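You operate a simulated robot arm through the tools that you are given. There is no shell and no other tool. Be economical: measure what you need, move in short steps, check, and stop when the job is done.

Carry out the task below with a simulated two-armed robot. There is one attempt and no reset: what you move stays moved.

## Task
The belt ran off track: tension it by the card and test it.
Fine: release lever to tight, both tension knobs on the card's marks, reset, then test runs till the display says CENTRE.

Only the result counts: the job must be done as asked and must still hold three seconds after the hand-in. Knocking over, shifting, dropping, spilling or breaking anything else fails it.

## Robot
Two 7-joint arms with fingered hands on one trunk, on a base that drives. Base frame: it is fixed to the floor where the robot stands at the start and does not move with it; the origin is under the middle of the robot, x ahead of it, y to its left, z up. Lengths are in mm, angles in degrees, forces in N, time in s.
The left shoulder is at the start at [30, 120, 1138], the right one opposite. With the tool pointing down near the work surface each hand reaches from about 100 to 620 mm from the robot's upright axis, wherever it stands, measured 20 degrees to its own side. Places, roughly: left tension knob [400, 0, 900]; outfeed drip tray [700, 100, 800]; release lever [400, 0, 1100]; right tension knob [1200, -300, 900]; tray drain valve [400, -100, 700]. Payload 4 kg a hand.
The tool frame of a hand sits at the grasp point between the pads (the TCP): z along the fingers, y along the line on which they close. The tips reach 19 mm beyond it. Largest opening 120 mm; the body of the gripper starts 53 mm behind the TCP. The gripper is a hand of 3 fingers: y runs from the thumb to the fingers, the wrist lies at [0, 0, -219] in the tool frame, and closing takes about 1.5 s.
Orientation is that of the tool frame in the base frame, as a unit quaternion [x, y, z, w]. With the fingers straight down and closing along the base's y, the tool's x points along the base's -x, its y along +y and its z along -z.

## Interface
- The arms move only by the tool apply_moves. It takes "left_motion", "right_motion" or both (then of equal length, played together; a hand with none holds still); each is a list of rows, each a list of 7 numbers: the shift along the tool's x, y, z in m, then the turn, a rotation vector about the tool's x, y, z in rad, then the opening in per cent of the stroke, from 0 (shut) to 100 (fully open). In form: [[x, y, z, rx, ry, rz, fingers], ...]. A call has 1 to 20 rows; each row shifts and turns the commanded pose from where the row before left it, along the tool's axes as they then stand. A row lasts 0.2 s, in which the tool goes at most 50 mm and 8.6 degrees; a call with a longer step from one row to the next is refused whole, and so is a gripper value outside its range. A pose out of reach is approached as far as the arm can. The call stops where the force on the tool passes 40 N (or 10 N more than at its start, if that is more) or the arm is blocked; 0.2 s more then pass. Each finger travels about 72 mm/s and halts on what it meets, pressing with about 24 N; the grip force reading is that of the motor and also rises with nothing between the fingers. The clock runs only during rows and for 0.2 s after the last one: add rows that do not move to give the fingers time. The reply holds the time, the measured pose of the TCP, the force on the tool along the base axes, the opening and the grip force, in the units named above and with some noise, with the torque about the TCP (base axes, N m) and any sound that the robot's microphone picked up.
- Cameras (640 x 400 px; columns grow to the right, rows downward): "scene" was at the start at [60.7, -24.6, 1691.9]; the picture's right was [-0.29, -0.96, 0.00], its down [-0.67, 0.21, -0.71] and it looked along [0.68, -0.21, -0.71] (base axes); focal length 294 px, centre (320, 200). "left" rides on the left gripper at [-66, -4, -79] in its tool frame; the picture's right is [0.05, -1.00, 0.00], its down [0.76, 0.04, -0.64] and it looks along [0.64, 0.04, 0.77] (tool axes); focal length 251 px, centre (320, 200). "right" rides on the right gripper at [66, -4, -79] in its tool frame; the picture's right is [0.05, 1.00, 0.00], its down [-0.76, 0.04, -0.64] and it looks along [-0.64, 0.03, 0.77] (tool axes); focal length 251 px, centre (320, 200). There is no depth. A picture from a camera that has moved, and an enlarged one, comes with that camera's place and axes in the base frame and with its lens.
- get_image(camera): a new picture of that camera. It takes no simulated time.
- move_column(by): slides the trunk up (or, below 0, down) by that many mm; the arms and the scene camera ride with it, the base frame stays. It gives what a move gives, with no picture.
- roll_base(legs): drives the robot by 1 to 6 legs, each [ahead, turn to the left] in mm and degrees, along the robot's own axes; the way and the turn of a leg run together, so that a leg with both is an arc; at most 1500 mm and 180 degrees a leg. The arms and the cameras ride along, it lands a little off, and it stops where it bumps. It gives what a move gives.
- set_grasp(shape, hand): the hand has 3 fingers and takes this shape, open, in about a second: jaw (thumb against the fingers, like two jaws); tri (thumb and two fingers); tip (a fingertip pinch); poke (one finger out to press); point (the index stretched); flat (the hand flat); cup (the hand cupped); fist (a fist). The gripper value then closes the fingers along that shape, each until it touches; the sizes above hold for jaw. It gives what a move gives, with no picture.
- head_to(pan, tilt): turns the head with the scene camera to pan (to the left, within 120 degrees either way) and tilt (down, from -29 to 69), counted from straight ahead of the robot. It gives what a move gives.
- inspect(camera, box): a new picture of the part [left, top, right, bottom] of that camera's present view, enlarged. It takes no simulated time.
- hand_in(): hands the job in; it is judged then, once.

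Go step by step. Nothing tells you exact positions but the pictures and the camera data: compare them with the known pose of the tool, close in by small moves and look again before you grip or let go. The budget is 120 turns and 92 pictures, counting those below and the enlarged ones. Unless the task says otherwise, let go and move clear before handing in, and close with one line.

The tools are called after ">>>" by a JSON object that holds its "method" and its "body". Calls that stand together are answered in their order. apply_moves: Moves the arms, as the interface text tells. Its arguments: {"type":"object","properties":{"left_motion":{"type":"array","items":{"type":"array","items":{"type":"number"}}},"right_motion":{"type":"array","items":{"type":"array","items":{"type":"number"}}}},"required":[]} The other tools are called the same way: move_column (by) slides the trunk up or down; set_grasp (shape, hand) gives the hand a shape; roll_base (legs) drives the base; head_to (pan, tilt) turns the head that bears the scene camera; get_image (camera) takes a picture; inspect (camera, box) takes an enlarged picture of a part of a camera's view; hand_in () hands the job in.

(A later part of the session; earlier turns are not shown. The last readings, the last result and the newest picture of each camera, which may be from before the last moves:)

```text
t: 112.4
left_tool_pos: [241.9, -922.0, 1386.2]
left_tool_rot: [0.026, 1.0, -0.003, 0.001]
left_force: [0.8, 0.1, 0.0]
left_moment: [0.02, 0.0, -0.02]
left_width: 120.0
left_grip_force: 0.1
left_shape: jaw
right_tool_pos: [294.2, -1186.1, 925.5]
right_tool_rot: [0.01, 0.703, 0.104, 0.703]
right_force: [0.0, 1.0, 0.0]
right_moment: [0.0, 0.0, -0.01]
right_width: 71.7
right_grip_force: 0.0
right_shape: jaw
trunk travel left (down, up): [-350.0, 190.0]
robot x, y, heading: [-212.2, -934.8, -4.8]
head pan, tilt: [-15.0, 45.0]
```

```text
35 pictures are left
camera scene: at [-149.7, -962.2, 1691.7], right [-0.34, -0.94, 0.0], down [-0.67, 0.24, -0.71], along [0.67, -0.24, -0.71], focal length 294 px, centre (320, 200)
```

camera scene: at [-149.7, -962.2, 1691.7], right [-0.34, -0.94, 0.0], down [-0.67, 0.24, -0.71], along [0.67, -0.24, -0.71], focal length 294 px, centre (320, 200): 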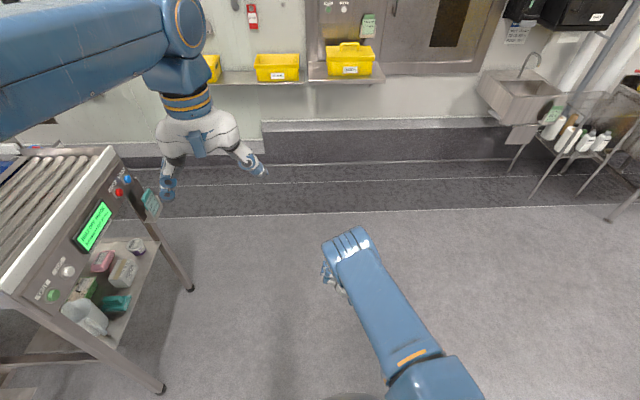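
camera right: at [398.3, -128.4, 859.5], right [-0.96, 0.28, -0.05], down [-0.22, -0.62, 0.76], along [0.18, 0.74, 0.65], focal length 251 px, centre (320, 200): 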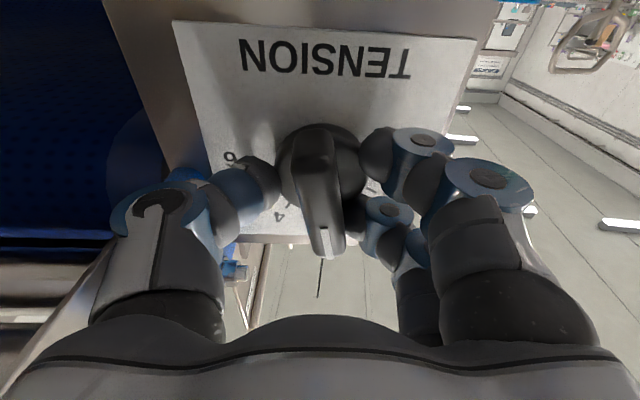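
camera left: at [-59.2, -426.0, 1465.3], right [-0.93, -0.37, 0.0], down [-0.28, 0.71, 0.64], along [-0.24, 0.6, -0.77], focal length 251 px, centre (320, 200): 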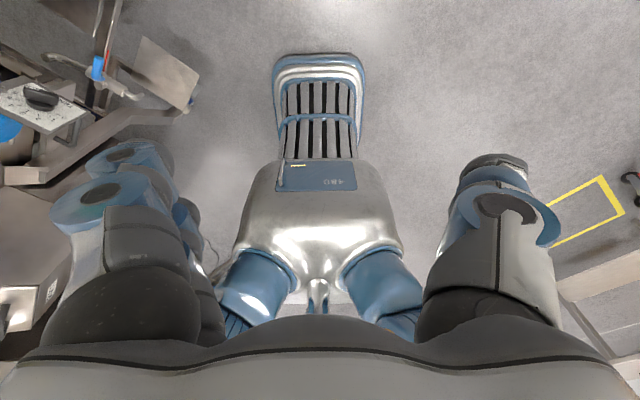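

Path along the front is clear to the wall strip. I drive to the spot in front of the panel's right side.

>>> {"method": "roll_base", "body": {"legs": [[0, -9], [230, 0], [230, 0], [230, 0], [230, 0]]}}

>>> {"method": "roll_base", "body": {"legs": [[0, 22]]}}

>>> {"method": "roll_base", "body": {"legs": [[0, 22]]}}

>>> {"method": "roll_base", "body": {"legs": [[0, 22]]}}

>>> {"method": "roll_base", "body": {"legs": [[0, 20]]}}

>>> {"method": "get_image", "body": {"camera": "scene"}}

```text
t: 118.8
left_tool_pos: [1142.4, -1213.7, 1385.6]
left_tool_rot: [0.105, 0.995, -0.002, 0.002]
left_force: [0.2, -1.1, -0.2]
left_moment: [0.01, 0.04, -0.01]
left_width: 119.9
left_grip_force: 0.0
left_shape: jaw
right_tool_pos: [1152.8, -1482.9, 925.7]
right_tool_rot: [0.066, 0.7, 0.048, 0.71]
right_force: [0.2, -0.1, -0.2]
right_moment: [-0.02, 0.01, -0.03]
right_width: 72.0
right_grip_force: 0.0
right_shape: jaw
trunk travel left (down, up): [-350.0, 190.0]
robot x, y, heading: [694.7, -1154.0, -13.8]
head pan, tilt: [-15.0, 45.0]
```

```text
t: 120.3
left_tool_pos: [1127.8, -1041.6, 1386.0]
left_tool_rot: [-0.086, 0.996, -0.002, 0.001]
left_force: [0.2, -0.5, -0.6]
left_moment: [-0.02, 0.01, 0.02]
left_width: 120.0
left_grip_force: 0.1
left_shape: jaw
right_tool_pos: [1238.7, -1288.5, 925.6]
right_tool_rot: [-0.069, 0.7, 0.183, 0.687]
right_force: [0.4, 0.0, 0.1]
right_moment: [-0.03, -0.04, -0.03]
right_width: 72.0
right_grip_force: 0.0
right_shape: jaw
trunk travel left (down, up): [-350.0, 190.0]
robot x, y, heading: [698.3, -1183.8, 8.0]
head pan, tilt: [-15.0, 45.0]
```

```text
t: 121.9
left_tool_pos: [1043.4, -889.9, 1386.8]
left_tool_rot: [-0.276, 0.961, -0.001, 0.002]
left_force: [-0.3, -0.2, 0.1]
left_moment: [-0.01, -0.01, 0.02]
left_width: 120.2
left_grip_force: 0.0
left_shape: jaw
right_tool_pos: [1237.6, -1076.2, 925.4]
right_tool_rot: [-0.201, 0.674, 0.311, 0.639]
right_force: [1.1, 0.2, 0.1]
right_moment: [0.02, -0.02, -0.03]
right_width: 72.0
right_grip_force: 0.0
right_shape: jaw
trunk travel left (down, up): [-350.0, 190.0]
robot x, y, heading: [713.5, -1204.6, 30.4]
head pan, tilt: [-15.0, 45.0]
```

```text
t: 123.5
left_tool_pos: [905.0, -785.1, 1385.9]
left_tool_rot: [-0.45, 0.893, -0.001, 0.002]
left_force: [-0.1, 0.4, 0.2]
left_moment: [0.01, -0.02, -0.01]
left_width: 120.1
left_grip_force: 0.2
left_shape: jaw
right_tool_pos: [1155.2, -888.0, 924.8]
right_tool_rot: [-0.324, 0.624, 0.424, 0.57]
right_force: [-0.3, -0.2, 0.3]
right_moment: [0.02, 0.01, -0.02]
right_width: 71.9
right_grip_force: 0.1
right_shape: jaw
trunk travel left (down, up): [-350.0, 190.0]
robot x, y, heading: [737.5, -1224.3, 52.2]
head pan, tilt: [-15.0, 45.0]
```

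```text
t: 124.9
left_tool_pos: [744.8, -755.0, 1387.4]
left_tool_rot: [-0.597, 0.802, -0.001, 0.002]
left_force: [0.5, 0.1, 0.5]
left_moment: [-0.02, -0.01, -0.04]
left_width: 120.3
left_grip_force: 0.1
left_shape: jaw
right_tool_pos: [1014.7, -765.1, 925.5]
right_tool_rot: [-0.426, 0.559, 0.517, 0.488]
right_force: [-1.0, 0.1, 0.0]
right_moment: [0.04, -0.01, 0.01]
right_width: 72.1
right_grip_force: 0.1
right_shape: jaw
trunk travel left (down, up): [-350.0, 190.0]
robot x, y, heading: [761.6, -1234.0, 72.4]
head pan, tilt: [-15.0, 45.0]
```

```text
34 pictures are left
camera scene: at [799.2, -1182.2, 1691.8], right [0.84, -0.54, 0.0], down [-0.38, -0.6, -0.71], along [0.38, 0.59, -0.71], focal length 294 px, centre (320, 200)
```

scene: 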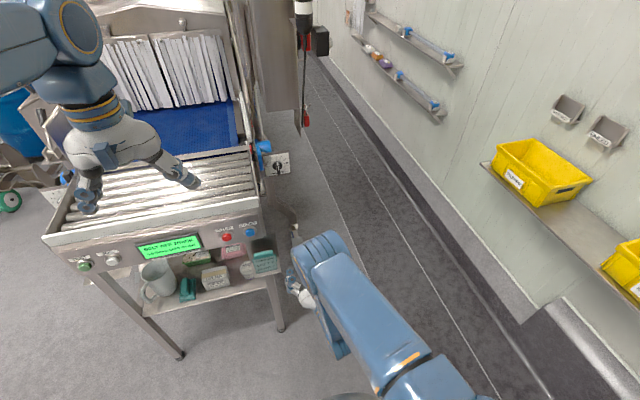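

The right hand happens to be lined up with the right knob. I drive forward 320 mm, bringing it ~100 mm short of the knob.

>>> {"method": "roll_base", "body": {"legs": [[160, 0], [150, 0]]}}

>>> {"method": "get_image", "body": {"camera": "right"}}

>>> {"method": "get_image", "body": {"camera": "scene"}}

```text
t: 127.3
left_tool_pos: [842.1, -448.4, 1387.6]
left_tool_rot: [-0.598, 0.802, -0.001, 0.001]
left_force: [0.8, 0.4, -0.7]
left_moment: [-0.04, -0.01, 0.04]
left_width: 119.8
left_grip_force: 0.1
left_shape: jaw
right_tool_pos: [1112.0, -462.0, 924.8]
right_tool_rot: [-0.427, 0.559, 0.517, 0.487]
right_force: [0.6, 0.8, -0.6]
right_moment: [-0.01, 0.0, -0.01]
right_width: 72.0
right_grip_force: 0.0
right_shape: jaw
trunk travel left (down, up): [-350.0, 190.0]
robot x, y, heading: [857.6, -930.1, 72.3]
head pan, tilt: [-15.0, 45.0]
```

```text
33 pictures are left
camera right: at [1095.7, -539.9, 858.3], right [-0.99, 0.1, 0.11], down [0.01, -0.66, 0.75], along [0.15, 0.75, 0.65], focal length 251 px, centre (320, 200)
```

right: 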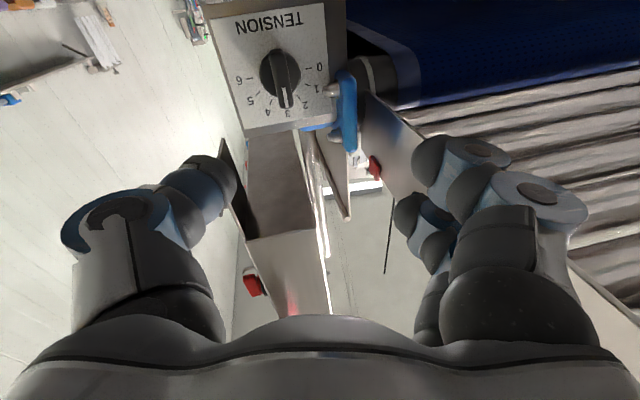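

```text
32 pictures are left
camera scene: at [896.9, -876.9, 1691.7], right [0.84, -0.54, 0.0], down [-0.38, -0.6, -0.71], along [0.38, 0.59, -0.71], focal length 294 px, centre (320, 200)
```

scene: 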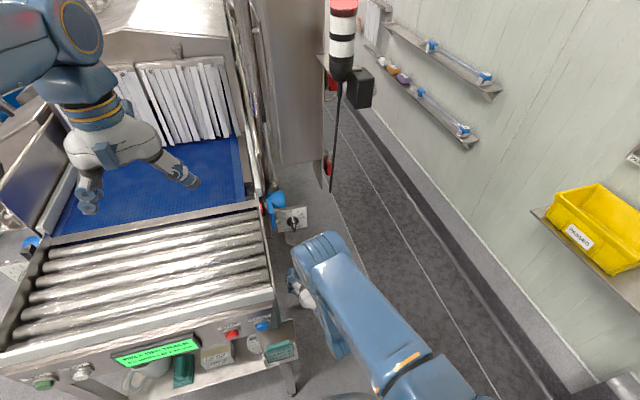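

The right dial is ahead, pointer on 3. I correct yaw and roll to square up with the dial and advance to ~100 mm short.

>>> {"method": "apply_moves", "body": {"right_motion": [[0, 0, 0, 0.098, -0.016, -0.001, 60], [0, 0, 0, 0.098, -0.016, -0.001, 60], [0, 0, 0, 0, 0, -0.081, 60], [0, 0, 0, 0, 0, -0.081, 60], [0, 0, 0.03, 0, 0, 0, 60], [0, 0, 0.03, 0, 0, 0, 60], [0, 0, 0.03, 0, 0, 0, 60]]}}

>>> {"method": "get_image", "body": {"camera": "right"}}

```text
t: 128.9
left_tool_pos: [843.4, -450.3, 1386.1]
left_tool_rot: [-0.598, 0.801, -0.001, 0.002]
left_force: [-0.2, -0.4, 0.1]
left_moment: [-0.05, 0.02, -0.02]
left_width: 120.2
left_grip_force: 0.0
left_shape: jaw
right_tool_pos: [1138.4, -375.5, 926.6]
right_tool_rot: [-0.417, 0.568, 0.42, 0.572]
right_force: [0.3, 1.0, 0.0]
right_moment: [0.0, -0.01, -0.01]
right_width: 71.8
right_grip_force: 0.1
right_shape: jaw
trunk travel left (down, up): [-350.0, 190.0]
robot x, y, heading: [856.8, -928.0, 72.0]
head pan, tilt: [-15.0, 45.0]
```

```text
31 pictures are left
camera right: at [1118.0, -452.9, 859.5], right [-0.95, 0.3, -0.05], down [-0.23, -0.61, 0.76], along [0.19, 0.73, 0.65], focal length 251 px, centre (320, 200)
```

right: 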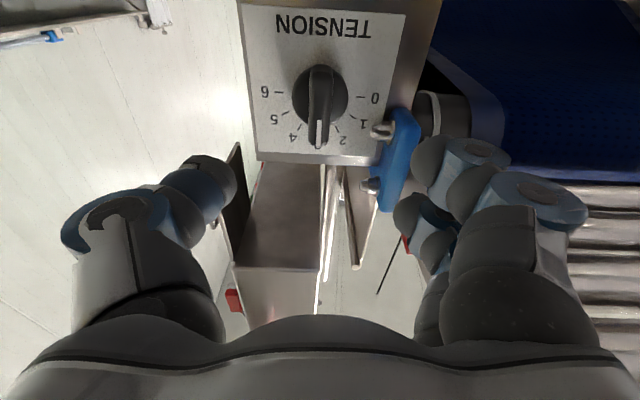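

Aligned with the bar. I narrow the opening to avoid the bolts, advance 97 mm and close.

>>> {"method": "apply_moves", "body": {"right_motion": [[0, 0, 0.03, 0, 0, 0, 45], [0, 0, 0.03, 0, 0, 0, 42], [0, 0, 0.017, 0, 0, 0, 42], [0, 0, 0.01, 0, 0, 0, 42], [0, 0, 0.01, 0, 0, 0, 42], [0, 0, 0, 0, 0, 0, 20], [0, 0, 0, 0, 0, 0, 0], [0, 0, 0, 0, 0, 0, 0], [0, 0, 0, 0, 0, 0, 0]]}}

>>> {"method": "get_image", "body": {"camera": "right"}}

```text
t: 130.9
left_tool_pos: [843.2, -451.9, 1386.7]
left_tool_rot: [-0.598, 0.802, 0.0, 0.002]
left_force: [1.5, 0.1, -0.1]
left_moment: [0.01, -0.01, 0.03]
left_width: 120.0
left_grip_force: 0.0
left_shape: jaw
right_tool_pos: [1167.8, -286.0, 926.7]
right_tool_rot: [-0.416, 0.566, 0.422, 0.573]
right_force: [3.7, -2.3, 2.5]
right_moment: [0.04, -0.05, -0.1]
right_width: 28.1
right_grip_force: 24.2
right_shape: jaw
trunk travel left (down, up): [-350.0, 190.0]
robot x, y, heading: [857.5, -926.7, 72.6]
head pan, tilt: [-15.0, 45.0]
```

```text
30 pictures are left
camera right: at [1147.1, -362.3, 861.4], right [-0.95, 0.3, -0.05], down [-0.23, -0.61, 0.76], along [0.19, 0.73, 0.65], focal length 251 px, centre (320, 200)
```

right: 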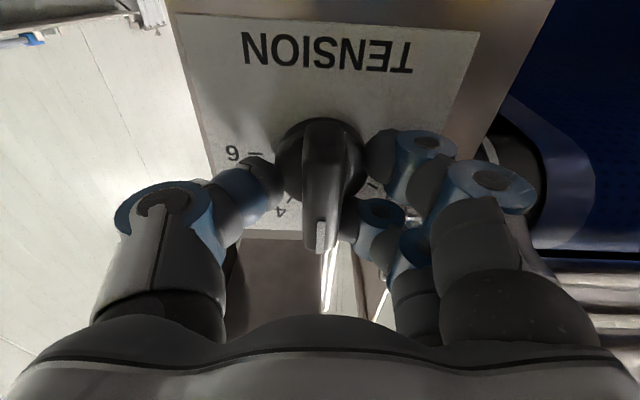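

Gripped. I turn 60° clockwise.

>>> {"method": "apply_moves", "body": {"right_motion": [[0, 0, 0, 0, 0, 0.131, 0], [0, 0, 0, 0, 0, 0.131, 0], [0, 0, 0, 0, 0, 0.131, 0], [0, 0, 0, 0, 0, 0.131, 0], [0, 0, 0, 0, 0, 0.131, 0], [0, 0, 0, 0, 0, 0.131, 0], [0, 0, 0, 0, 0, 0.131, 0], [0, 0, 0, 0, 0, 0.131, 0], [0, 0, 0, 0, 0, 0, 0]]}}

>>> {"method": "get_image", "body": {"camera": "right"}}

```text
t: 132.9
left_tool_pos: [843.9, -453.2, 1386.7]
left_tool_rot: [-0.598, 0.802, 0.001, 0.002]
left_force: [-0.4, -0.3, -0.3]
left_moment: [-0.03, 0.03, 0.01]
left_width: 119.9
left_grip_force: 0.0
left_shape: jaw
right_tool_pos: [1169.3, -286.9, 926.1]
right_tool_rot: [-0.074, 0.701, 0.65, 0.284]
right_force: [12.7, -18.8, -10.0]
right_moment: [-0.38, 0.02, -0.3]
right_width: 28.0
right_grip_force: 24.2
right_shape: jaw
trunk travel left (down, up): [-350.0, 190.0]
robot x, y, heading: [854.4, -927.0, 72.2]
head pan, tilt: [-15.0, 45.0]
```

```text
29 pictures are left
camera right: at [1091.8, -345.4, 889.6], right [-0.52, 0.16, 0.84], down [0.42, -0.81, 0.41], along [0.75, 0.56, 0.35], focal length 251 px, centre (320, 200)
```

right: 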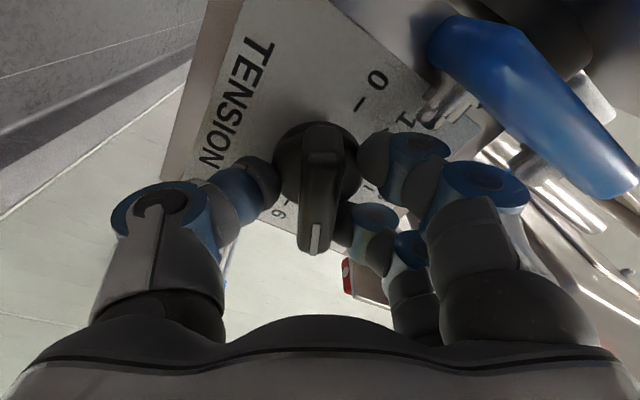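

The knob followed. I release, back off 100 mm and read it.

>>> {"method": "apply_moves", "body": {"right_motion": [[0, 0, 0, 0, 0, 0, 20], [0, 0, 0, 0, 0, 0, 40], [0, 0, 0, 0, 0, 0, 40], [0, 0, -0.03, 0, 0, 0, 40], [0, 0, -0.03, 0, 0, 0, 42], [0, 0, -0.04, 0, 0, 0, 42]]}}

>>> {"method": "inspect", "body": {"camera": "right", "box": [220, 40, 420, 165]}}

>>> {"method": "inspect", "body": {"camera": "scene", "box": [262, 200, 322, 240]}}

```text
t: 134.3
left_tool_pos: [842.2, -451.7, 1387.1]
left_tool_rot: [-0.598, 0.802, 0.0, 0.003]
left_force: [-0.7, -0.4, -0.8]
left_moment: [0.01, 0.0, 0.0]
left_width: 119.7
left_grip_force: 0.1
left_shape: jaw
right_tool_pos: [1135.7, -379.7, 928.5]
right_tool_rot: [-0.077, 0.698, 0.652, 0.285]
right_force: [0.4, 0.0, 0.3]
right_moment: [0.04, -0.02, 0.03]
right_width: 50.0
right_grip_force: 0.1
right_shape: jaw
trunk travel left (down, up): [-350.0, 190.0]
robot x, y, heading: [859.2, -931.2, 72.2]
head pan, tilt: [-15.0, 45.0]
```

```text
3.20 times, centred on (320, 102) of right
camera zoom: at [1059.7, -438.8, 891.7], right [-0.52, 0.15, 0.84], down [0.42, -0.81, 0.41], along [0.74, 0.57, 0.36], focal length 805 px, centre (320, 512)
```

zoom: 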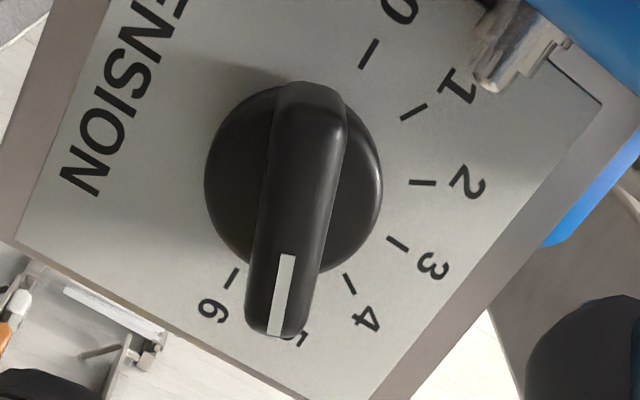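

```text
10.00 times, centred on (292, 220) of scene
camera zoom: at [896.1, -879.5, 1691.8], right [0.84, -0.54, 0.0], down [-0.38, -0.6, -0.71], along [0.38, 0.6, -0.71], focal length 2942 px, centre (600, 0)
```

zoom: 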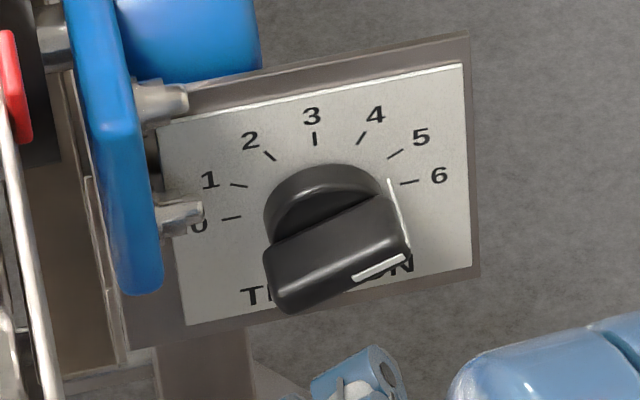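

The pointer reads about 5.1. I regrip and trim 3° back.

>>> {"method": "apply_moves", "body": {"right_motion": [[0, 0, 0.04, 0, 0, 0, 42], [0, 0, 0.03, 0, 0, 0, 42], [0, 0, 0.02, 0, 0, 0, 42], [0, 0, 0.006, 0, 0, 0, 42], [0, 0, 0, 0, 0, 0, 20], [0, 0, 0, 0, 0, 0, 0], [0, 0, 0, 0, 0, 0, 0], [0, 0, 0, 0, 0, 0, 0], [0, 0, 0, 0, 0, -0.025, 0], [0, 0, 0, 0, 0, -0.025, 0], [0, 0, 0, 0, 0, 0, 0], [0, 0, 0, 0, 0, 0, 20], [0, 0, 0, 0, 0, 0, 42], [0, 0, 0, 0, 0, 0, 42], [0, 0, -0.03, 0, 0, 0, 42], [0, 0, -0.03, 0, 0, 0, 42], [0, 0, -0.04, 0, 0, 0, 42]]}}

>>> {"method": "inspect", "body": {"camera": "right", "box": [220, 40, 420, 165]}}

>>> {"method": "inspect", "body": {"camera": "scene", "box": [262, 200, 322, 240]}}

```text
t: 137.9
left_tool_pos: [843.0, -450.2, 1387.7]
left_tool_rot: [-0.598, 0.801, -0.001, 0.003]
left_force: [-0.2, 0.2, 0.4]
left_moment: [0.01, 0.0, 0.02]
left_width: 119.9
left_grip_force: 0.2
left_shape: jaw
right_tool_pos: [1135.7, -384.8, 927.5]
right_tool_rot: [-0.094, 0.696, 0.644, 0.303]
right_force: [-0.8, 0.1, -0.3]
right_moment: [0.01, -0.01, -0.01]
right_width: 50.1
right_grip_force: 0.1
right_shape: jaw
trunk travel left (down, up): [-350.0, 190.0]
robot x, y, heading: [854.0, -928.1, 72.5]
head pan, tilt: [-15.0, 45.0]
```

```text
3.20 times, centred on (320, 102) of right
camera zoom: at [1060.7, -443.5, 887.2], right [-0.56, 0.17, 0.81], down [0.4, -0.8, 0.44], along [0.73, 0.57, 0.39], focal length 805 px, centre (320, 512)
```

zoom: 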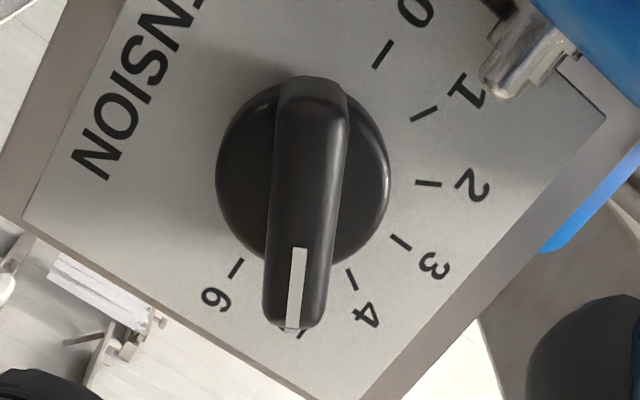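

```text
10.00 times, centred on (292, 220) of scene
camera zoom: at [896.1, -879.1, 1691.8], right [0.84, -0.54, 0.0], down [-0.38, -0.6, -0.71], along [0.38, 0.6, -0.71], focal length 2942 px, centre (600, 0)
```

zoom: 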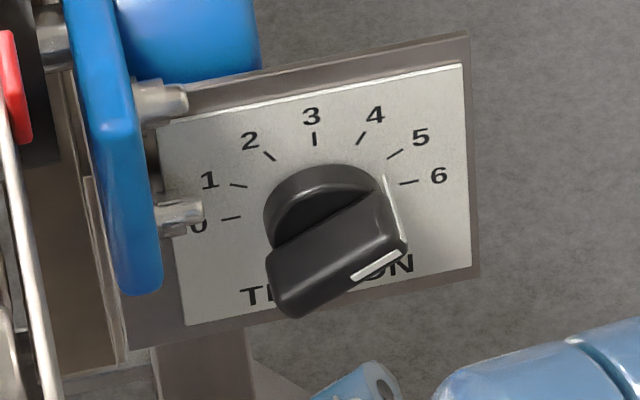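

The right pointer is now on 5 within about 2°. I withdraw the hand, unroll it, and reposition the base so RESET is to the right and TEST to the left.

>>> {"method": "apply_moves", "body": {"right_motion": [[0, 0, -0.04, 0, 0, 0, 42], [0, 0, -0.04, 0, 0, 0, 42], [0, 0, -0.04, 0, 0, 0, 42], [0, 0, -0.04, 0, 0, 0, 42], [0, 0, 0, 0, 0, -0.142, 42], [0, 0, 0, 0, 0, -0.142, 42], [0, 0, 0, 0, 0, -0.142, 42], [0, 0, 0, 0, 0, -0.142, 42], [0, 0, 0, 0, 0, -0.142, 42], [0, 0, 0, 0, 0, -0.142, 42], [0, 0, 0, 0, 0, -0.142, 42]]}}

>>> {"method": "roll_base", "body": {"legs": [[-150, 0]]}}

>>> {"method": "roll_base", "body": {"legs": [[0, -22]]}}

>>> {"method": "roll_base", "body": {"legs": [[0, -22]]}}

>>> {"method": "roll_base", "body": {"legs": [[-180, 0], [-170, 0]]}}

>>> {"method": "roll_base", "body": {"legs": [[0, 22]]}}

>>> {"method": "roll_base", "body": {"legs": [[0, 22]]}}

>>> {"method": "get_image", "body": {"camera": "scene"}}

```text
t: 140.3
left_tool_pos: [843.4, -450.9, 1386.1]
left_tool_rot: [-0.597, 0.802, 0.0, 0.003]
left_force: [0.5, 0.7, 0.4]
left_moment: [0.02, -0.01, -0.01]
left_width: 120.0
left_grip_force: 0.1
left_shape: jaw
right_tool_pos: [1086.9, -536.2, 924.4]
right_tool_rot: [-0.416, 0.567, 0.421, 0.573]
right_force: [-1.1, -0.3, 0.2]
right_moment: [-0.01, -0.02, 0.01]
right_width: 49.9
right_grip_force: 0.1
right_shape: jaw
trunk travel left (down, up): [-350.0, 190.0]
robot x, y, heading: [856.0, -926.7, 72.4]
head pan, tilt: [-15.0, 45.0]
```

```text
t: 141.7
left_tool_pos: [796.5, -597.2, 1386.6]
left_tool_rot: [-0.598, 0.801, 0.0, 0.003]
left_force: [0.4, 0.5, 0.7]
left_moment: [0.01, -0.04, 0.02]
left_width: 119.6
left_grip_force: 0.0
left_shape: jaw
right_tool_pos: [1041.4, -682.5, 924.2]
right_tool_rot: [-0.415, 0.567, 0.423, 0.572]
right_force: [-0.9, 0.0, 0.7]
right_moment: [0.0, -0.02, -0.03]
right_width: 50.3
right_grip_force: 0.1
right_shape: jaw
trunk travel left (down, up): [-350.0, 190.0]
robot x, y, heading: [807.2, -1075.0, 72.6]
head pan, tilt: [-15.0, 45.0]
```

```text
t: 143.3
left_tool_pos: [975.0, -629.1, 1387.6]
left_tool_rot: [-0.434, 0.901, -0.001, 0.003]
left_force: [-0.2, 0.7, 0.5]
left_moment: [-0.01, -0.02, -0.02]
left_width: 120.2
left_grip_force: 0.1
left_shape: jaw
right_tool_pos: [1169.7, -800.3, 924.0]
right_tool_rot: [-0.299, 0.636, 0.306, 0.642]
right_force: [0.6, 0.3, -0.1]
right_moment: [-0.03, 0.01, -0.02]
right_width: 50.3
right_grip_force: 0.1
right_shape: jaw
trunk travel left (down, up): [-350.0, 190.0]
robot x, y, heading: [783.1, -1058.0, 50.1]
head pan, tilt: [-15.0, 45.0]
```

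```text
t: 144.8
left_tool_pos: [1120.9, -730.3, 1386.6]
left_tool_rot: [-0.256, 0.967, 0.0, 0.002]
left_force: [-1.0, 0.2, 0.4]
left_moment: [0.0, 0.07, -0.04]
left_width: 120.2
left_grip_force: 0.1
left_shape: jaw
right_tool_pos: [1240.1, -962.0, 925.3]
right_tool_rot: [-0.173, 0.681, 0.179, 0.688]
right_force: [0.5, -0.2, -1.0]
right_moment: [0.01, 0.02, -0.02]
right_width: 50.4
right_grip_force: 0.1
right_shape: jaw
trunk travel left (down, up): [-350.0, 190.0]
robot x, y, heading: [772.9, -1036.8, 28.3]
head pan, tilt: [-15.0, 45.0]
```

```text
t: 147.4
left_tool_pos: [807.0, -898.4, 1387.7]
left_tool_rot: [-0.256, 0.967, 0.0, 0.003]
left_force: [-0.3, -0.4, 0.3]
left_moment: [0.02, -0.04, -0.02]
left_width: 119.9
left_grip_force: 0.1
left_shape: jaw
right_tool_pos: [927.2, -1130.1, 924.9]
right_tool_rot: [-0.174, 0.68, 0.179, 0.689]
right_force: [0.2, -0.1, -0.6]
right_moment: [0.05, 0.02, 0.0]
right_width: 50.4
right_grip_force: 0.0
right_shape: jaw
trunk travel left (down, up): [-350.0, 190.0]
robot x, y, heading: [462.2, -1205.0, 28.6]
head pan, tilt: [-15.0, 45.0]
```

```text
t: 149.0
left_tool_pos: [668.8, -789.0, 1387.3]
left_tool_rot: [-0.438, 0.899, 0.0, 0.003]
left_force: [-0.3, -0.2, 0.5]
left_moment: [0.0, 0.03, -0.01]
left_width: 119.9
left_grip_force: 0.1
left_shape: jaw
right_tool_pos: [866.5, -958.5, 924.4]
right_tool_rot: [-0.301, 0.635, 0.308, 0.641]
right_force: [1.0, 0.4, 0.0]
right_moment: [-0.03, 0.0, 0.02]
right_width: 50.2
right_grip_force: 0.1
right_shape: jaw
trunk travel left (down, up): [-350.0, 190.0]
robot x, y, heading: [491.0, -1221.2, 51.1]
head pan, tilt: [-15.0, 45.0]
```

```text
t: 150.6
left_tool_pos: [494.2, -748.7, 1385.9]
left_tool_rot: [-0.6, 0.8, -0.001, 0.003]
left_force: [0.4, -0.9, 0.0]
left_moment: [-0.04, -0.03, 0.01]
left_width: 119.8
left_grip_force: 0.0
left_shape: jaw
right_tool_pos: [741.3, -832.8, 923.0]
right_tool_rot: [-0.418, 0.566, 0.424, 0.57]
right_force: [-0.1, 0.5, -0.3]
right_moment: [-0.02, 0.02, -0.02]
right_width: 50.3
right_grip_force: 0.0
right_shape: jaw
trunk travel left (down, up): [-350.0, 190.0]
robot x, y, heading: [505.7, -1227.5, 73.0]
head pan, tilt: [-15.0, 45.0]
```

```text
24 pictures are left
camera scene: at [549.3, -1175.4, 1691.7], right [0.85, -0.53, 0.0], down [-0.37, -0.6, -0.71], along [0.38, 0.6, -0.71], focal length 294 px, centre (320, 200)
```

scene: 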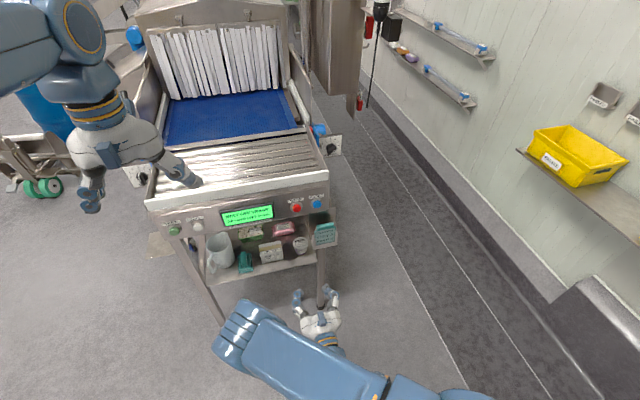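

Well placed: RESET is ahead right, TEST ahead left. I drive 150 mm nearer, set the right hand to poke and align it with RESET.

>>> {"method": "roll_base", "body": {"legs": [[150, 0]]}}

>>> {"method": "set_grasp", "body": {"shape": "poke", "hand": "right"}}

>>> {"method": "apply_moves", "body": {"right_motion": [[-0.008, -0.035, 0, 0, 0, 0, 0], [0, -0.035, 0, 0, 0, 0, 0], [0, -0.027, 0, 0, 0, 0, 0], [0, 0, 0.02, 0, 0, 0, 0], [0, 0, 0.02, 0, 0, 0, 0], [0, 0, 0, 0, 0, 0, 0], [0, 0, 0, 0, 0, 0, 0], [0, 0, 0, 0, 0, 0, 0]]}}

>>> {"method": "get_image", "body": {"camera": "right"}}

```text
t: 151.9
left_tool_pos: [540.0, -605.9, 1386.6]
left_tool_rot: [-0.601, 0.799, -0.001, 0.003]
left_force: [-0.4, 0.4, -0.8]
left_moment: [-0.05, 0.01, -0.03]
left_width: 120.0
left_grip_force: 0.0
left_shape: jaw
right_tool_pos: [786.3, -689.4, 923.2]
right_tool_rot: [-0.418, 0.566, 0.424, 0.57]
right_force: [0.0, 0.4, -0.8]
right_moment: [0.01, -0.03, -0.02]
right_width: 50.4
right_grip_force: 0.1
right_shape: jaw
trunk travel left (down, up): [-350.0, 190.0]
robot x, y, heading: [558.5, -1082.8, 72.9]
head pan, tilt: [-15.0, 45.0]
```

```text
t: 152.8
left_tool_pos: [538.5, -607.5, 1385.7]
left_tool_rot: [-0.6, 0.8, -0.001, 0.002]
left_force: [0.3, -0.5, -0.1]
left_moment: [0.01, 0.02, -0.04]
left_width: 119.9
left_grip_force: 0.1
left_shape: jaw
right_tool_pos: [785.7, -690.7, 924.0]
right_tool_rot: [-0.417, 0.566, 0.425, 0.571]
right_force: [-0.3, 0.4, -0.3]
right_moment: [0.01, 0.04, -0.02]
right_width: 0.0
right_grip_force: 0.1
right_shape: poke
trunk travel left (down, up): [-350.0, 190.0]
robot x, y, heading: [561.2, -1082.0, 72.8]
head pan, tilt: [-15.0, 45.0]
```

```text
t: 154.6
left_tool_pos: [537.4, -605.7, 1387.1]
left_tool_rot: [-0.6, 0.8, -0.001, 0.003]
left_force: [-0.6, 0.1, -0.5]
left_moment: [-0.01, 0.0, -0.01]
left_width: 120.2
left_grip_force: 0.0
left_shape: jaw
right_tool_pos: [889.1, -680.8, 931.3]
right_tool_rot: [-0.417, 0.566, 0.424, 0.571]
right_force: [0.6, -0.6, -0.4]
right_moment: [0.01, 0.01, -0.01]
right_width: 0.2
right_grip_force: 0.1
right_shape: poke
trunk travel left (down, up): [-350.0, 190.0]
robot x, y, heading: [551.4, -1080.3, 73.2]
head pan, tilt: [-15.0, 45.0]
```

```text
23 pictures are left
camera right: at [869.8, -756.8, 865.5], right [-0.95, 0.29, -0.05], down [-0.23, -0.61, 0.76], along [0.19, 0.73, 0.65], focal length 251 px, centre (320, 200)
```

right: 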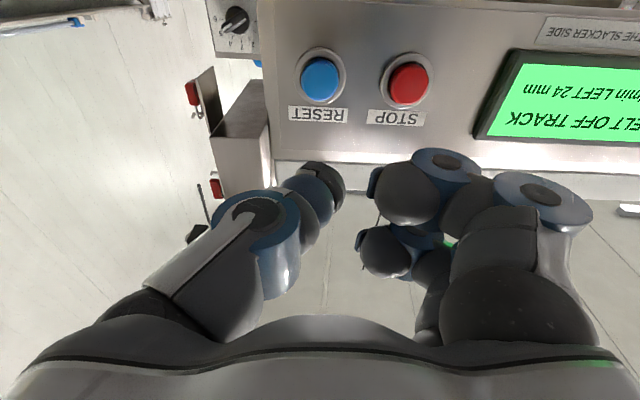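

The poking finger sits on the tool axis, in line with RESET (slightly high). I lower 8 mm and advance 95 mm.

>>> {"method": "apply_moves", "body": {"right_motion": [[0.008, 0, 0.03, 0, 0, 0, 0], [0, 0, 0.03, 0, 0, 0, 0], [0, 0, 0.03, 0, 0, 0, 0]]}}

>>> {"method": "get_image", "body": {"camera": "right"}}

```text
t: 155.4
left_tool_pos: [539.8, -605.8, 1384.8]
left_tool_rot: [-0.601, 0.8, 0.0, 0.002]
left_force: [0.2, 0.4, -0.2]
left_moment: [-0.01, 0.01, -0.02]
left_width: 120.5
left_grip_force: 0.1
left_shape: jaw
right_tool_pos: [914.7, -594.0, 927.0]
right_tool_rot: [-0.418, 0.566, 0.424, 0.57]
right_force: [0.6, 0.2, 0.5]
right_moment: [0.02, 0.03, 0.01]
right_width: 0.0
right_grip_force: 0.1
right_shape: poke
trunk travel left (down, up): [-350.0, 190.0]
robot x, y, heading: [559.9, -1084.0, 73.1]
head pan, tilt: [-15.0, 45.0]
```

```text
22 pictures are left
camera right: at [895.6, -670.1, 859.9], right [-0.96, 0.29, -0.05], down [-0.23, -0.61, 0.76], along [0.19, 0.73, 0.65], focal length 251 px, centre (320, 200)
```

right: 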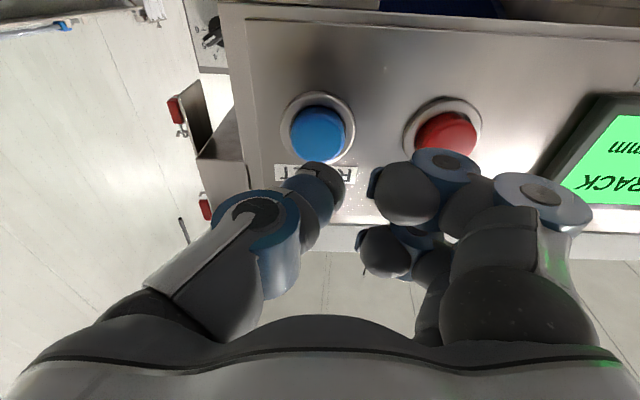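

Nearly on it. I lower 8 mm, shift 6 mm away from STOP, and press in small steps.

>>> {"method": "apply_moves", "body": {"right_motion": [[0.008, -0.006, 0.005, 0, 0, 0, 0], [0, 0, 0.006, 0, 0, 0, 0], [0, 0, 0.006, 0, 0, 0, 0], [0, 0, 0.005, 0, 0, 0, 0], [0, 0, 0.005, 0, 0, 0, 0]]}}

>>> {"method": "get_image", "body": {"camera": "right"}}

```text
t: 156.6
left_tool_pos: [538.8, -606.9, 1387.0]
left_tool_rot: [-0.6, 0.8, 0.0, 0.003]
left_force: [0.8, 0.4, 0.1]
left_moment: [0.0, 0.01, -0.01]
left_width: 119.7
left_grip_force: 0.1
left_shape: jaw
right_tool_pos: [929.4, -569.1, 917.4]
right_tool_rot: [-0.418, 0.565, 0.425, 0.57]
right_force: [-0.2, -0.5, -0.8]
right_moment: [0.01, 0.02, 0.05]
right_width: 0.3
right_grip_force: 0.0
right_shape: poke
trunk travel left (down, up): [-350.0, 190.0]
robot x, y, heading: [554.9, -1082.2, 73.0]
head pan, tilt: [-15.0, 45.0]
```

```text
21 pictures are left
camera right: at [910.1, -646.6, 851.8], right [-0.95, 0.29, -0.05], down [-0.23, -0.61, 0.76], along [0.19, 0.73, 0.65], focal length 251 px, centre (320, 200)
```

right: 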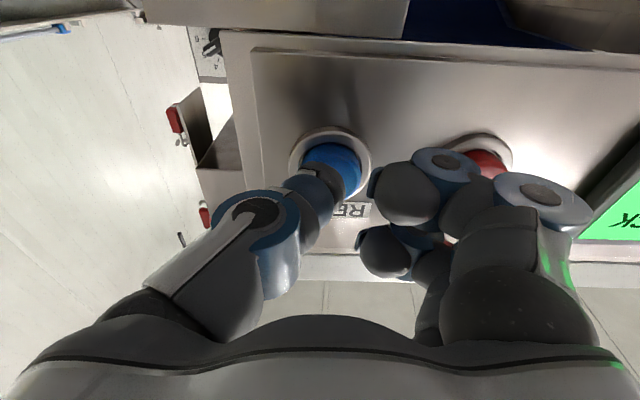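

The fingertip is right in front of the cap. I press on in 4 mm steps.

>>> {"method": "apply_moves", "body": {"right_motion": [[0, 0.004, 0.004, 0, 0, 0, 0], [0, 0, 0.004, 0, 0, 0, 0], [0, 0, 0.004, 0, 0, 0, 0], [0, 0, 0.004, 0, 0, 0, 0]]}}

>>> {"method": "inspect", "body": {"camera": "scene", "box": [150, 190, 350, 300]}}

```text
t: 157.6
left_tool_pos: [538.0, -611.2, 1388.2]
left_tool_rot: [-0.601, 0.8, 0.0, 0.004]
left_force: [0.2, -0.1, -0.4]
left_moment: [0.01, -0.01, 0.02]
left_width: 120.0
left_grip_force: 0.0
left_shape: jaw
right_tool_pos: [929.2, -560.1, 917.8]
right_tool_rot: [-0.416, 0.567, 0.423, 0.571]
right_force: [-5.7, -30.6, 2.0]
right_moment: [-0.1, 0.02, -0.09]
right_width: 0.0
right_grip_force: 0.1
right_shape: poke
trunk travel left (down, up): [-350.0, 190.0]
robot x, y, heading: [552.5, -1080.3, 73.0]
head pan, tilt: [-15.0, 45.0]
heard: click
```

```text
3.20 times, centred on (250, 245) of scene
camera zoom: at [593.1, -1039.2, 1691.9], right [0.85, -0.53, 0.0], down [-0.37, -0.6, -0.71], along [0.38, 0.6, -0.7], focal length 941 px, centre (544, 56)
```

zoom: 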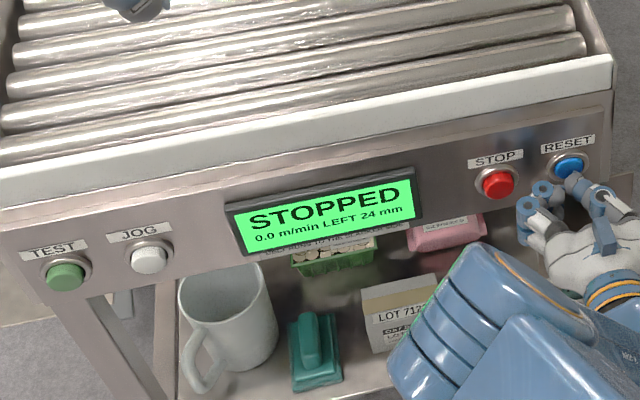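

RESET clicked and the display shows STOPPED (fault cleared). I retract the right hand and bring the left hand, pitched forward in poke shape, to TEST.

>>> {"method": "apply_moves", "body": {"right_motion": [[0, 0, -0.02, 0, 0, 0, 0], [0, 0, -0.03, 0, 0, 0, 0], [0, 0, -0.03, 0, 0, 0, 0], [0, 0, 0, 0, 0, 0, 0], [0, 0, 0, 0, 0, 0, 0], [0, 0, 0, 0, 0, 0, 0], [0, 0, 0, 0, 0, 0, 0], [0, 0, 0, 0, 0, 0, 0], [0, 0, 0, 0, 0, 0, 0], [0, 0, 0, 0, 0, 0, 0], [0, 0, 0, 0, 0, 0, 0]], "left_motion": [[0, 0, 0, 0, -0.1428, 0, 100], [0, 0, 0, 0, -0.1428, 0, 100], [0, 0, 0, 0, -0.1428, 0, 100], [0, 0, 0, 0, -0.1428, 0, 100], [0, 0, 0, 0, -0.1428, 0, 100], [0, 0, 0, 0, -0.1428, 0, 100], [0, 0, 0, 0, -0.1428, 0, 100], [0, 0, 0, 0, -0.1428, 0, 100], [0, 0, 0, 0, -0.1428, 0, 100], [0, 0, 0, 0, -0.1428, 0, 100], [0, 0, 0, 0, -0.1428, 0, 100]]}}

>>> {"method": "set_grasp", "body": {"shape": "poke", "hand": "left"}}

>>> {"method": "apply_moves", "body": {"left_motion": [[0.0387, 0.0108, 0, 0, 0, 0, 0], [0.0387, 0.0108, 0, 0, 0, 0, 0], [0.0387, 0.0108, 0, 0, 0, 0, 0], [0.0387, 0.0108, 0, 0, 0, 0, 0], [0.0387, 0.0108, 0, 0, 0, 0, 0], [0.0387, 0.0108, 0, 0, 0, 0, 0], [0.0387, 0.0108, 0, 0, 0, 0, 0], [0.0387, 0.0108, 0, 0, 0, 0, 0], [0.0387, 0.0108, 0, 0, 0, 0, 0], [0.0387, 0.0108, 0, 0, 0, 0, 0], [0.0387, 0.0108, 0, 0, 0, 0, 0], [0.0387, 0.0108, 0, 0, 0, 0, 0]]}}

>>> {"method": "get_image", "body": {"camera": "left"}}

```text
t: 160.2
left_tool_pos: [593.4, -640.2, 1452.0]
left_tool_rot: [-0.412, 0.57, 0.329, 0.631]
left_force: [-0.4, -0.2, -0.7]
left_moment: [0.01, -0.01, -0.01]
left_width: 120.0
left_grip_force: 0.0
left_shape: jaw
left hand out of reach, approached as far as the arm can: row 8, 9, 11
right_tool_pos: [905.8, -631.4, 916.2]
right_tool_rot: [-0.417, 0.565, 0.425, 0.571]
right_force: [0.3, -0.4, 0.8]
right_moment: [-0.03, 0.01, -0.03]
right_width: 0.1
right_grip_force: 0.1
right_shape: poke
trunk travel left (down, up): [-350.0, 190.0]
robot x, y, heading: [557.8, -1085.2, 73.0]
head pan, tilt: [-15.0, 45.0]
stopped in row 11 (left hand): the arm was blocked; the commanded pose is now the measured one
```

```text
t: 161.1
left_tool_pos: [593.1, -639.2, 1451.0]
left_tool_rot: [-0.413, 0.57, 0.329, 0.63]
left_force: [0.1, -0.8, -0.6]
left_moment: [0.02, 0.0, 0.05]
left_width: 0.0
left_grip_force: 0.1
left_shape: poke
right_tool_pos: [904.9, -630.0, 915.8]
right_tool_rot: [-0.417, 0.566, 0.425, 0.571]
right_force: [0.2, -0.7, -0.3]
right_moment: [0.01, 0.03, 0.01]
right_width: 0.1
right_grip_force: 0.0
right_shape: poke
trunk travel left (down, up): [-350.0, 190.0]
robot x, y, heading: [556.0, -1085.5, 73.1]
head pan, tilt: [-15.0, 45.0]
```

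```text
t: 163.7
left_tool_pos: [627.5, -586.2, 1120.0]
left_tool_rot: [-0.413, 0.571, 0.329, 0.629]
left_force: [0.3, -0.2, 0.6]
left_moment: [0.01, 0.03, 0.02]
left_width: 0.0
left_grip_force: 0.0
left_shape: poke
left hand out of reach, approached as far as the arm can: row 1, 2, 3, 4, 9, 10, 11, 12
right_tool_pos: [904.6, -629.4, 915.9]
right_tool_rot: [-0.417, 0.566, 0.424, 0.571]
right_force: [-0.3, 0.3, 0.4]
right_moment: [0.02, 0.0, 0.0]
right_width: 0.0
right_grip_force: 0.2
right_shape: poke
trunk travel left (down, up): [-350.0, 190.0]
robot x, y, heading: [555.8, -1083.5, 72.9]
head pan, tilt: [-15.0, 45.0]
```

```text
19 pictures are left
camera left: at [587.0, -654.5, 1185.7], right [0.89, -0.45, 0.09], down [-0.22, -0.6, -0.77], along [0.4, 0.66, -0.64], focal length 251 px, centre (320, 200)
```

left: 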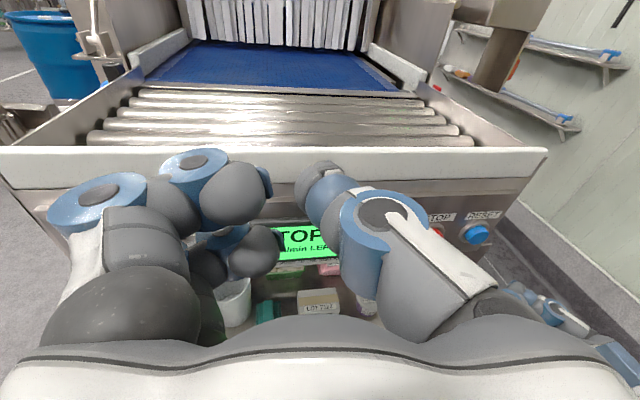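

The left hand stopped partly along, at z 1120. I move it left and down to in front of TEST and square it.

>>> {"method": "apply_moves", "body": {"left_motion": [[0.0207, 0.0296, -0.004, 0, 0, 0, 0], [0.0207, 0.0296, 0, 0, 0, 0, 0], [0.0207, 0.0296, 0, 0, 0, 0, 0], [0.0207, 0.0296, 0, 0, 0, 0, 0], [0.0207, 0.0296, 0, 0, 0, 0, 0], [0.0207, 0.0296, 0, 0, 0, 0, 0], [0.0207, 0.0296, 0, 0, 0, 0, 0], [0.0207, 0.0296, 0, 0, 0, 0, 0], [0, 0, 0, -0.08, -0.0115, 0.0005, 0], [0, 0, 0, -0.08, -0.0115, 0.0005, 0], [0, 0, 0, 0, 0, 0.144, 0]]}}

>>> {"method": "get_image", "body": {"camera": "left"}}

```text
t: 166.1
left_tool_pos: [600.3, -569.7, 1140.6]
left_tool_rot: [-0.417, 0.567, 0.421, 0.571]
left_force: [0.1, 0.3, -0.1]
left_moment: [0.0, 0.01, -0.05]
left_width: 0.0
left_grip_force: 0.1
left_shape: poke
left hand out of reach, approached as far as the arm can: row 1, 2, 3, 4, 5, 6, 7, 8
right_tool_pos: [906.9, -631.5, 915.8]
right_tool_rot: [-0.417, 0.566, 0.424, 0.571]
right_force: [0.3, -0.4, 0.4]
right_moment: [-0.02, 0.01, 0.0]
right_width: 0.2
right_grip_force: 0.0
right_shape: poke
trunk travel left (down, up): [-350.0, 190.0]
robot x, y, heading: [550.6, -1087.2, 73.0]
head pan, tilt: [-15.0, 45.0]
```

```text
18 pictures are left
camera left: at [581.2, -646.4, 1208.4], right [0.95, -0.3, -0.06], down [-0.23, -0.6, -0.77], along [0.2, 0.75, -0.64], focal length 251 px, centre (320, 200)
```

left: 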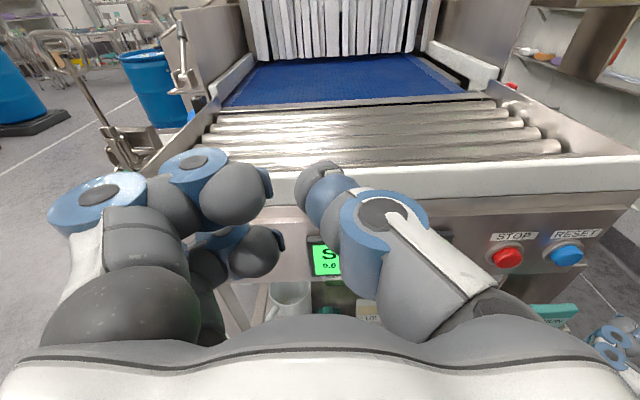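

Orientation is now square; the sideways path was limited. I try going straight down first, then left.

>>> {"method": "apply_moves", "body": {"left_motion": [[0.04, 0, 0, 0, 0, 0, 0], [0.04, 0, 0, 0, 0, 0, 0], [0.04, 0, 0, 0, 0, 0, 0], [0.04, 0, 0, 0, 0, 0, 0], [0.04, 0, 0, 0, 0, 0, 0], [0, 0, 0, 0, 0, 0, 0]]}}

>>> {"method": "apply_moves", "body": {"left_motion": [[0, 0.03, 0, 0, 0, 0, 0], [0, 0.03, 0, 0, 0, 0, 0], [0, 0.03, 0, 0, 0, 0, 0], [0, 0.03, 0, 0, 0, 0, 0], [0, 0, 0, 0, 0, 0, 0]]}}

```text
t: 167.7
left_tool_pos: [620.9, -571.1, 1106.8]
left_tool_rot: [-0.414, 0.553, 0.455, 0.561]
left_force: [0.1, -1.3, -0.5]
left_moment: [-0.02, -0.01, 0.0]
left_width: 0.0
left_grip_force: 0.0
left_shape: poke
left hand out of reach, approached as far as the arm can: row 1, 2, 3, 4, 5
right_tool_pos: [935.2, -655.7, 899.9]
right_tool_rot: [-0.404, 0.589, 0.396, 0.577]
right_force: [0.7, -0.4, 0.1]
right_moment: [-0.02, 0.02, 0.01]
right_width: 0.0
right_grip_force: 0.0
right_shape: poke
trunk travel left (down, up): [-350.0, 190.0]
robot x, y, heading: [553.2, -1082.4, 73.0]
head pan, tilt: [-15.0, 45.0]
stopped in row 6 (left hand): the arm was blocked; the commanded pose is now the measured one
```

```text
t: 168.9
left_tool_pos: [538.8, -556.2, 1160.2]
left_tool_rot: [-0.415, 0.554, 0.454, 0.561]
left_force: [-0.5, 0.1, -0.3]
left_moment: [0.02, -0.03, -0.01]
left_width: 0.0
left_grip_force: 0.3
left_shape: poke
left hand out of reach, approached as far as the arm can: row 1, 2, 3, 4
right_tool_pos: [934.9, -654.5, 900.9]
right_tool_rot: [-0.404, 0.589, 0.397, 0.576]
right_force: [0.3, -0.5, 0.0]
right_moment: [0.02, 0.03, -0.01]
right_width: 0.2
right_grip_force: 0.1
right_shape: poke
trunk travel left (down, up): [-350.0, 190.0]
robot x, y, heading: [552.3, -1083.4, 73.1]
head pan, tilt: [-15.0, 45.0]
```

The left arm was touching the right arm, so it's unsuited here. I'll instead shift the base left and use the right hand for TEST, as for RESET.

>>> {"method": "roll_base", "body": {"legs": [[0, -22]]}}

>>> {"method": "roll_base", "body": {"legs": [[0, -23]]}}

>>> {"method": "roll_base", "body": {"legs": [[-220, 0], [-220, 0], [-220, 0]]}}

>>> {"method": "roll_base", "body": {"legs": [[0, 22]]}}

>>> {"method": "roll_base", "body": {"legs": [[0, 22]]}}

>>> {"method": "get_image", "body": {"camera": "scene"}}

```text
t: 170.4
left_tool_pos: [740.5, -593.1, 1161.1]
left_tool_rot: [-0.299, 0.624, 0.337, 0.639]
left_force: [0.7, -0.2, 0.6]
left_moment: [-0.02, 0.01, 0.02]
left_width: 0.0
left_grip_force: 0.0
left_shape: poke
right_tool_pos: [1069.2, -835.1, 900.6]
right_tool_rot: [-0.281, 0.656, 0.276, 0.644]
right_force: [-0.6, -0.3, -0.2]
right_moment: [-0.01, 0.03, -0.01]
right_width: 0.1
right_grip_force: 0.1
right_shape: poke
trunk travel left (down, up): [-350.0, 190.0]
robot x, y, heading: [528.9, -1065.6, 50.4]
head pan, tilt: [-15.0, 45.0]
```

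```text
t: 172.1
left_tool_pos: [908.9, -712.5, 1161.0]
left_tool_rot: [-0.168, 0.671, 0.203, 0.693]
left_force: [0.6, 0.1, 0.1]
left_moment: [0.01, 0.03, 0.03]
left_width: 0.0
left_grip_force: 0.0
left_shape: poke
right_tool_pos: [1117.1, -1063.1, 900.7]
right_tool_rot: [-0.146, 0.699, 0.144, 0.685]
right_force: [0.3, 0.3, 0.2]
right_moment: [0.0, 0.0, 0.05]
right_width: 0.0
right_grip_force: 0.0
right_shape: poke
trunk travel left (down, up): [-350.0, 190.0]
robot x, y, heading: [514.8, -1042.6, 26.9]
head pan, tilt: [-15.0, 45.0]
```

```text
t: 176.3
left_tool_pos: [318.0, -1013.8, 1160.9]
left_tool_rot: [-0.169, 0.67, 0.204, 0.693]
left_force: [-0.1, -0.1, -0.1]
left_moment: [0.03, 0.05, 0.0]
left_width: 0.0
left_grip_force: 0.1
left_shape: poke
right_tool_pos: [527.5, -1364.8, 901.6]
right_tool_rot: [-0.146, 0.698, 0.145, 0.686]
right_force: [0.6, 0.2, 0.8]
right_moment: [-0.01, 0.02, 0.02]
right_width: 0.1
right_grip_force: 0.0
right_shape: poke
trunk travel left (down, up): [-350.0, 190.0]
robot x, y, heading: [-73.9, -1343.3, 27.3]
head pan, tilt: [-15.0, 45.0]
```

```text
t: 177.9
left_tool_pos: [173.7, -890.2, 1160.1]
left_tool_rot: [-0.292, 0.627, 0.33, 0.642]
left_force: [-0.2, 0.1, -0.2]
left_moment: [0.0, 0.0, -0.02]
left_width: 0.0
left_grip_force: 0.0
left_shape: poke
right_tool_pos: [495.3, -1139.0, 900.8]
right_tool_rot: [-0.274, 0.659, 0.27, 0.647]
right_force: [0.3, 1.2, 0.7]
right_moment: [0.01, 0.02, -0.01]
right_width: 0.0
right_grip_force: 0.1
right_shape: poke
trunk travel left (down, up): [-350.0, 190.0]
robot x, y, heading: [-49.3, -1357.6, 49.0]
head pan, tilt: [-15.0, 45.0]
```

```text
t: 179.4
left_tool_pos: [-13.6, -838.5, 1158.4]
left_tool_rot: [-0.405, 0.562, 0.443, 0.569]
left_force: [-0.5, -0.4, 0.5]
left_moment: [0.0, 0.02, 0.01]
left_width: 0.1
left_grip_force: 0.0
left_shape: poke
right_tool_pos: [379.3, -953.7, 900.6]
right_tool_rot: [-0.393, 0.596, 0.386, 0.585]
right_force: [0.6, 0.5, -0.8]
right_moment: [0.0, -0.03, -0.01]
right_width: 0.1
right_grip_force: 0.0
right_shape: poke
trunk travel left (down, up): [-350.0, 190.0]
robot x, y, heading: [-22.1, -1364.3, 70.4]
head pan, tilt: [-15.0, 45.0]
```

```text
17 pictures are left
camera scene: at [19.0, -1316.1, 1691.7], right [0.82, -0.57, 0.0], down [-0.4, -0.58, -0.71], along [0.4, 0.58, -0.71], focal length 294 px, centre (320, 200)
```

scene: 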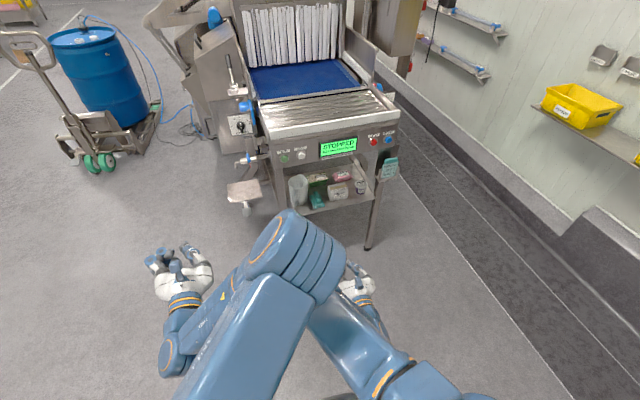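

TEST is ahead right; the left elbow crosses over, so I'll move mainly by the base: slight left turn, forward 440, and square up.

>>> {"method": "roll_base", "body": {"legs": [[0, 12]]}}

>>> {"method": "roll_base", "body": {"legs": [[215, 0], [215, 0]]}}

>>> {"method": "roll_base", "body": {"legs": [[0, -9]]}}

>>> {"method": "get_image", "body": {"camera": "right"}}

```text
t: 180.6
left_tool_pos: [-118.1, -851.4, 1164.3]
left_tool_rot: [-0.464, 0.518, 0.5, 0.516]
left_force: [0.1, 0.4, -0.5]
left_moment: [-0.02, -0.02, 0.0]
left_width: 0.0
left_grip_force: 0.0
left_shape: poke
right_tool_pos: [284.8, -883.8, 899.8]
right_tool_rot: [-0.451, 0.553, 0.444, 0.543]
right_force: [-0.7, 0.1, 0.4]
right_moment: [-0.03, 0.01, 0.0]
right_width: 0.2
right_grip_force: 0.1
right_shape: poke
trunk travel left (down, up): [-350.0, 190.0]
robot x, y, heading: [-10.9, -1368.2, 82.2]
head pan, tilt: [-15.0, 45.0]
```

```text
t: 183.5
left_tool_pos: [-60.4, -428.8, 1165.0]
left_tool_rot: [-0.463, 0.519, 0.499, 0.516]
left_force: [0.8, -0.4, 0.1]
left_moment: [0.01, 0.03, -0.02]
left_width: 0.1
left_grip_force: 0.0
left_shape: poke
right_tool_pos: [343.8, -460.8, 900.3]
right_tool_rot: [-0.452, 0.553, 0.444, 0.542]
right_force: [0.7, -0.2, -0.6]
right_moment: [-0.02, 0.03, 0.03]
right_width: 0.0
right_grip_force: 0.1
right_shape: poke
trunk travel left (down, up): [-350.0, 190.0]
robot x, y, heading: [48.4, -948.8, 82.5]
head pan, tilt: [-15.0, 45.0]
```

```text
t: 184.5
left_tool_pos: [24.5, -419.0, 1166.0]
left_tool_rot: [-0.419, 0.554, 0.457, 0.555]
left_force: [0.0, -0.1, 0.5]
left_moment: [-0.02, 0.0, -0.03]
left_width: 0.0
left_grip_force: 0.0
left_shape: poke
right_tool_pos: [416.0, -514.9, 900.2]
right_tool_rot: [-0.405, 0.587, 0.399, 0.577]
right_force: [-0.1, 0.0, -0.5]
right_moment: [0.03, 0.02, 0.01]
right_width: 0.0
right_grip_force: 0.0
right_shape: poke
trunk travel left (down, up): [-350.0, 190.0]
robot x, y, heading: [32.9, -944.7, 73.3]
head pan, tilt: [-15.0, 45.0]
```

```text
16 pictures are left
camera right: at [391.9, -591.1, 836.4], right [-0.93, 0.35, -0.05], down [-0.26, -0.57, 0.78], along [0.24, 0.74, 0.63], focal length 251 px, centre (320, 200)
```

right: 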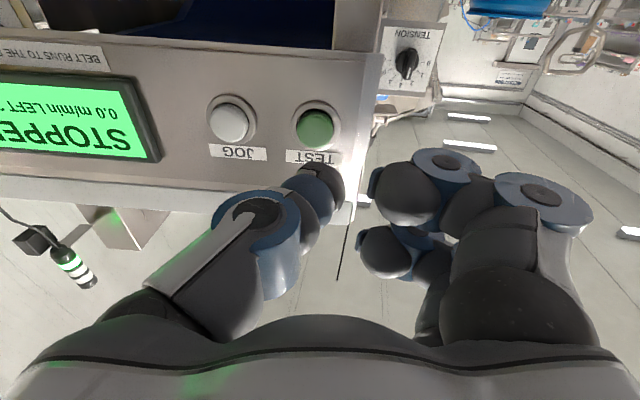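

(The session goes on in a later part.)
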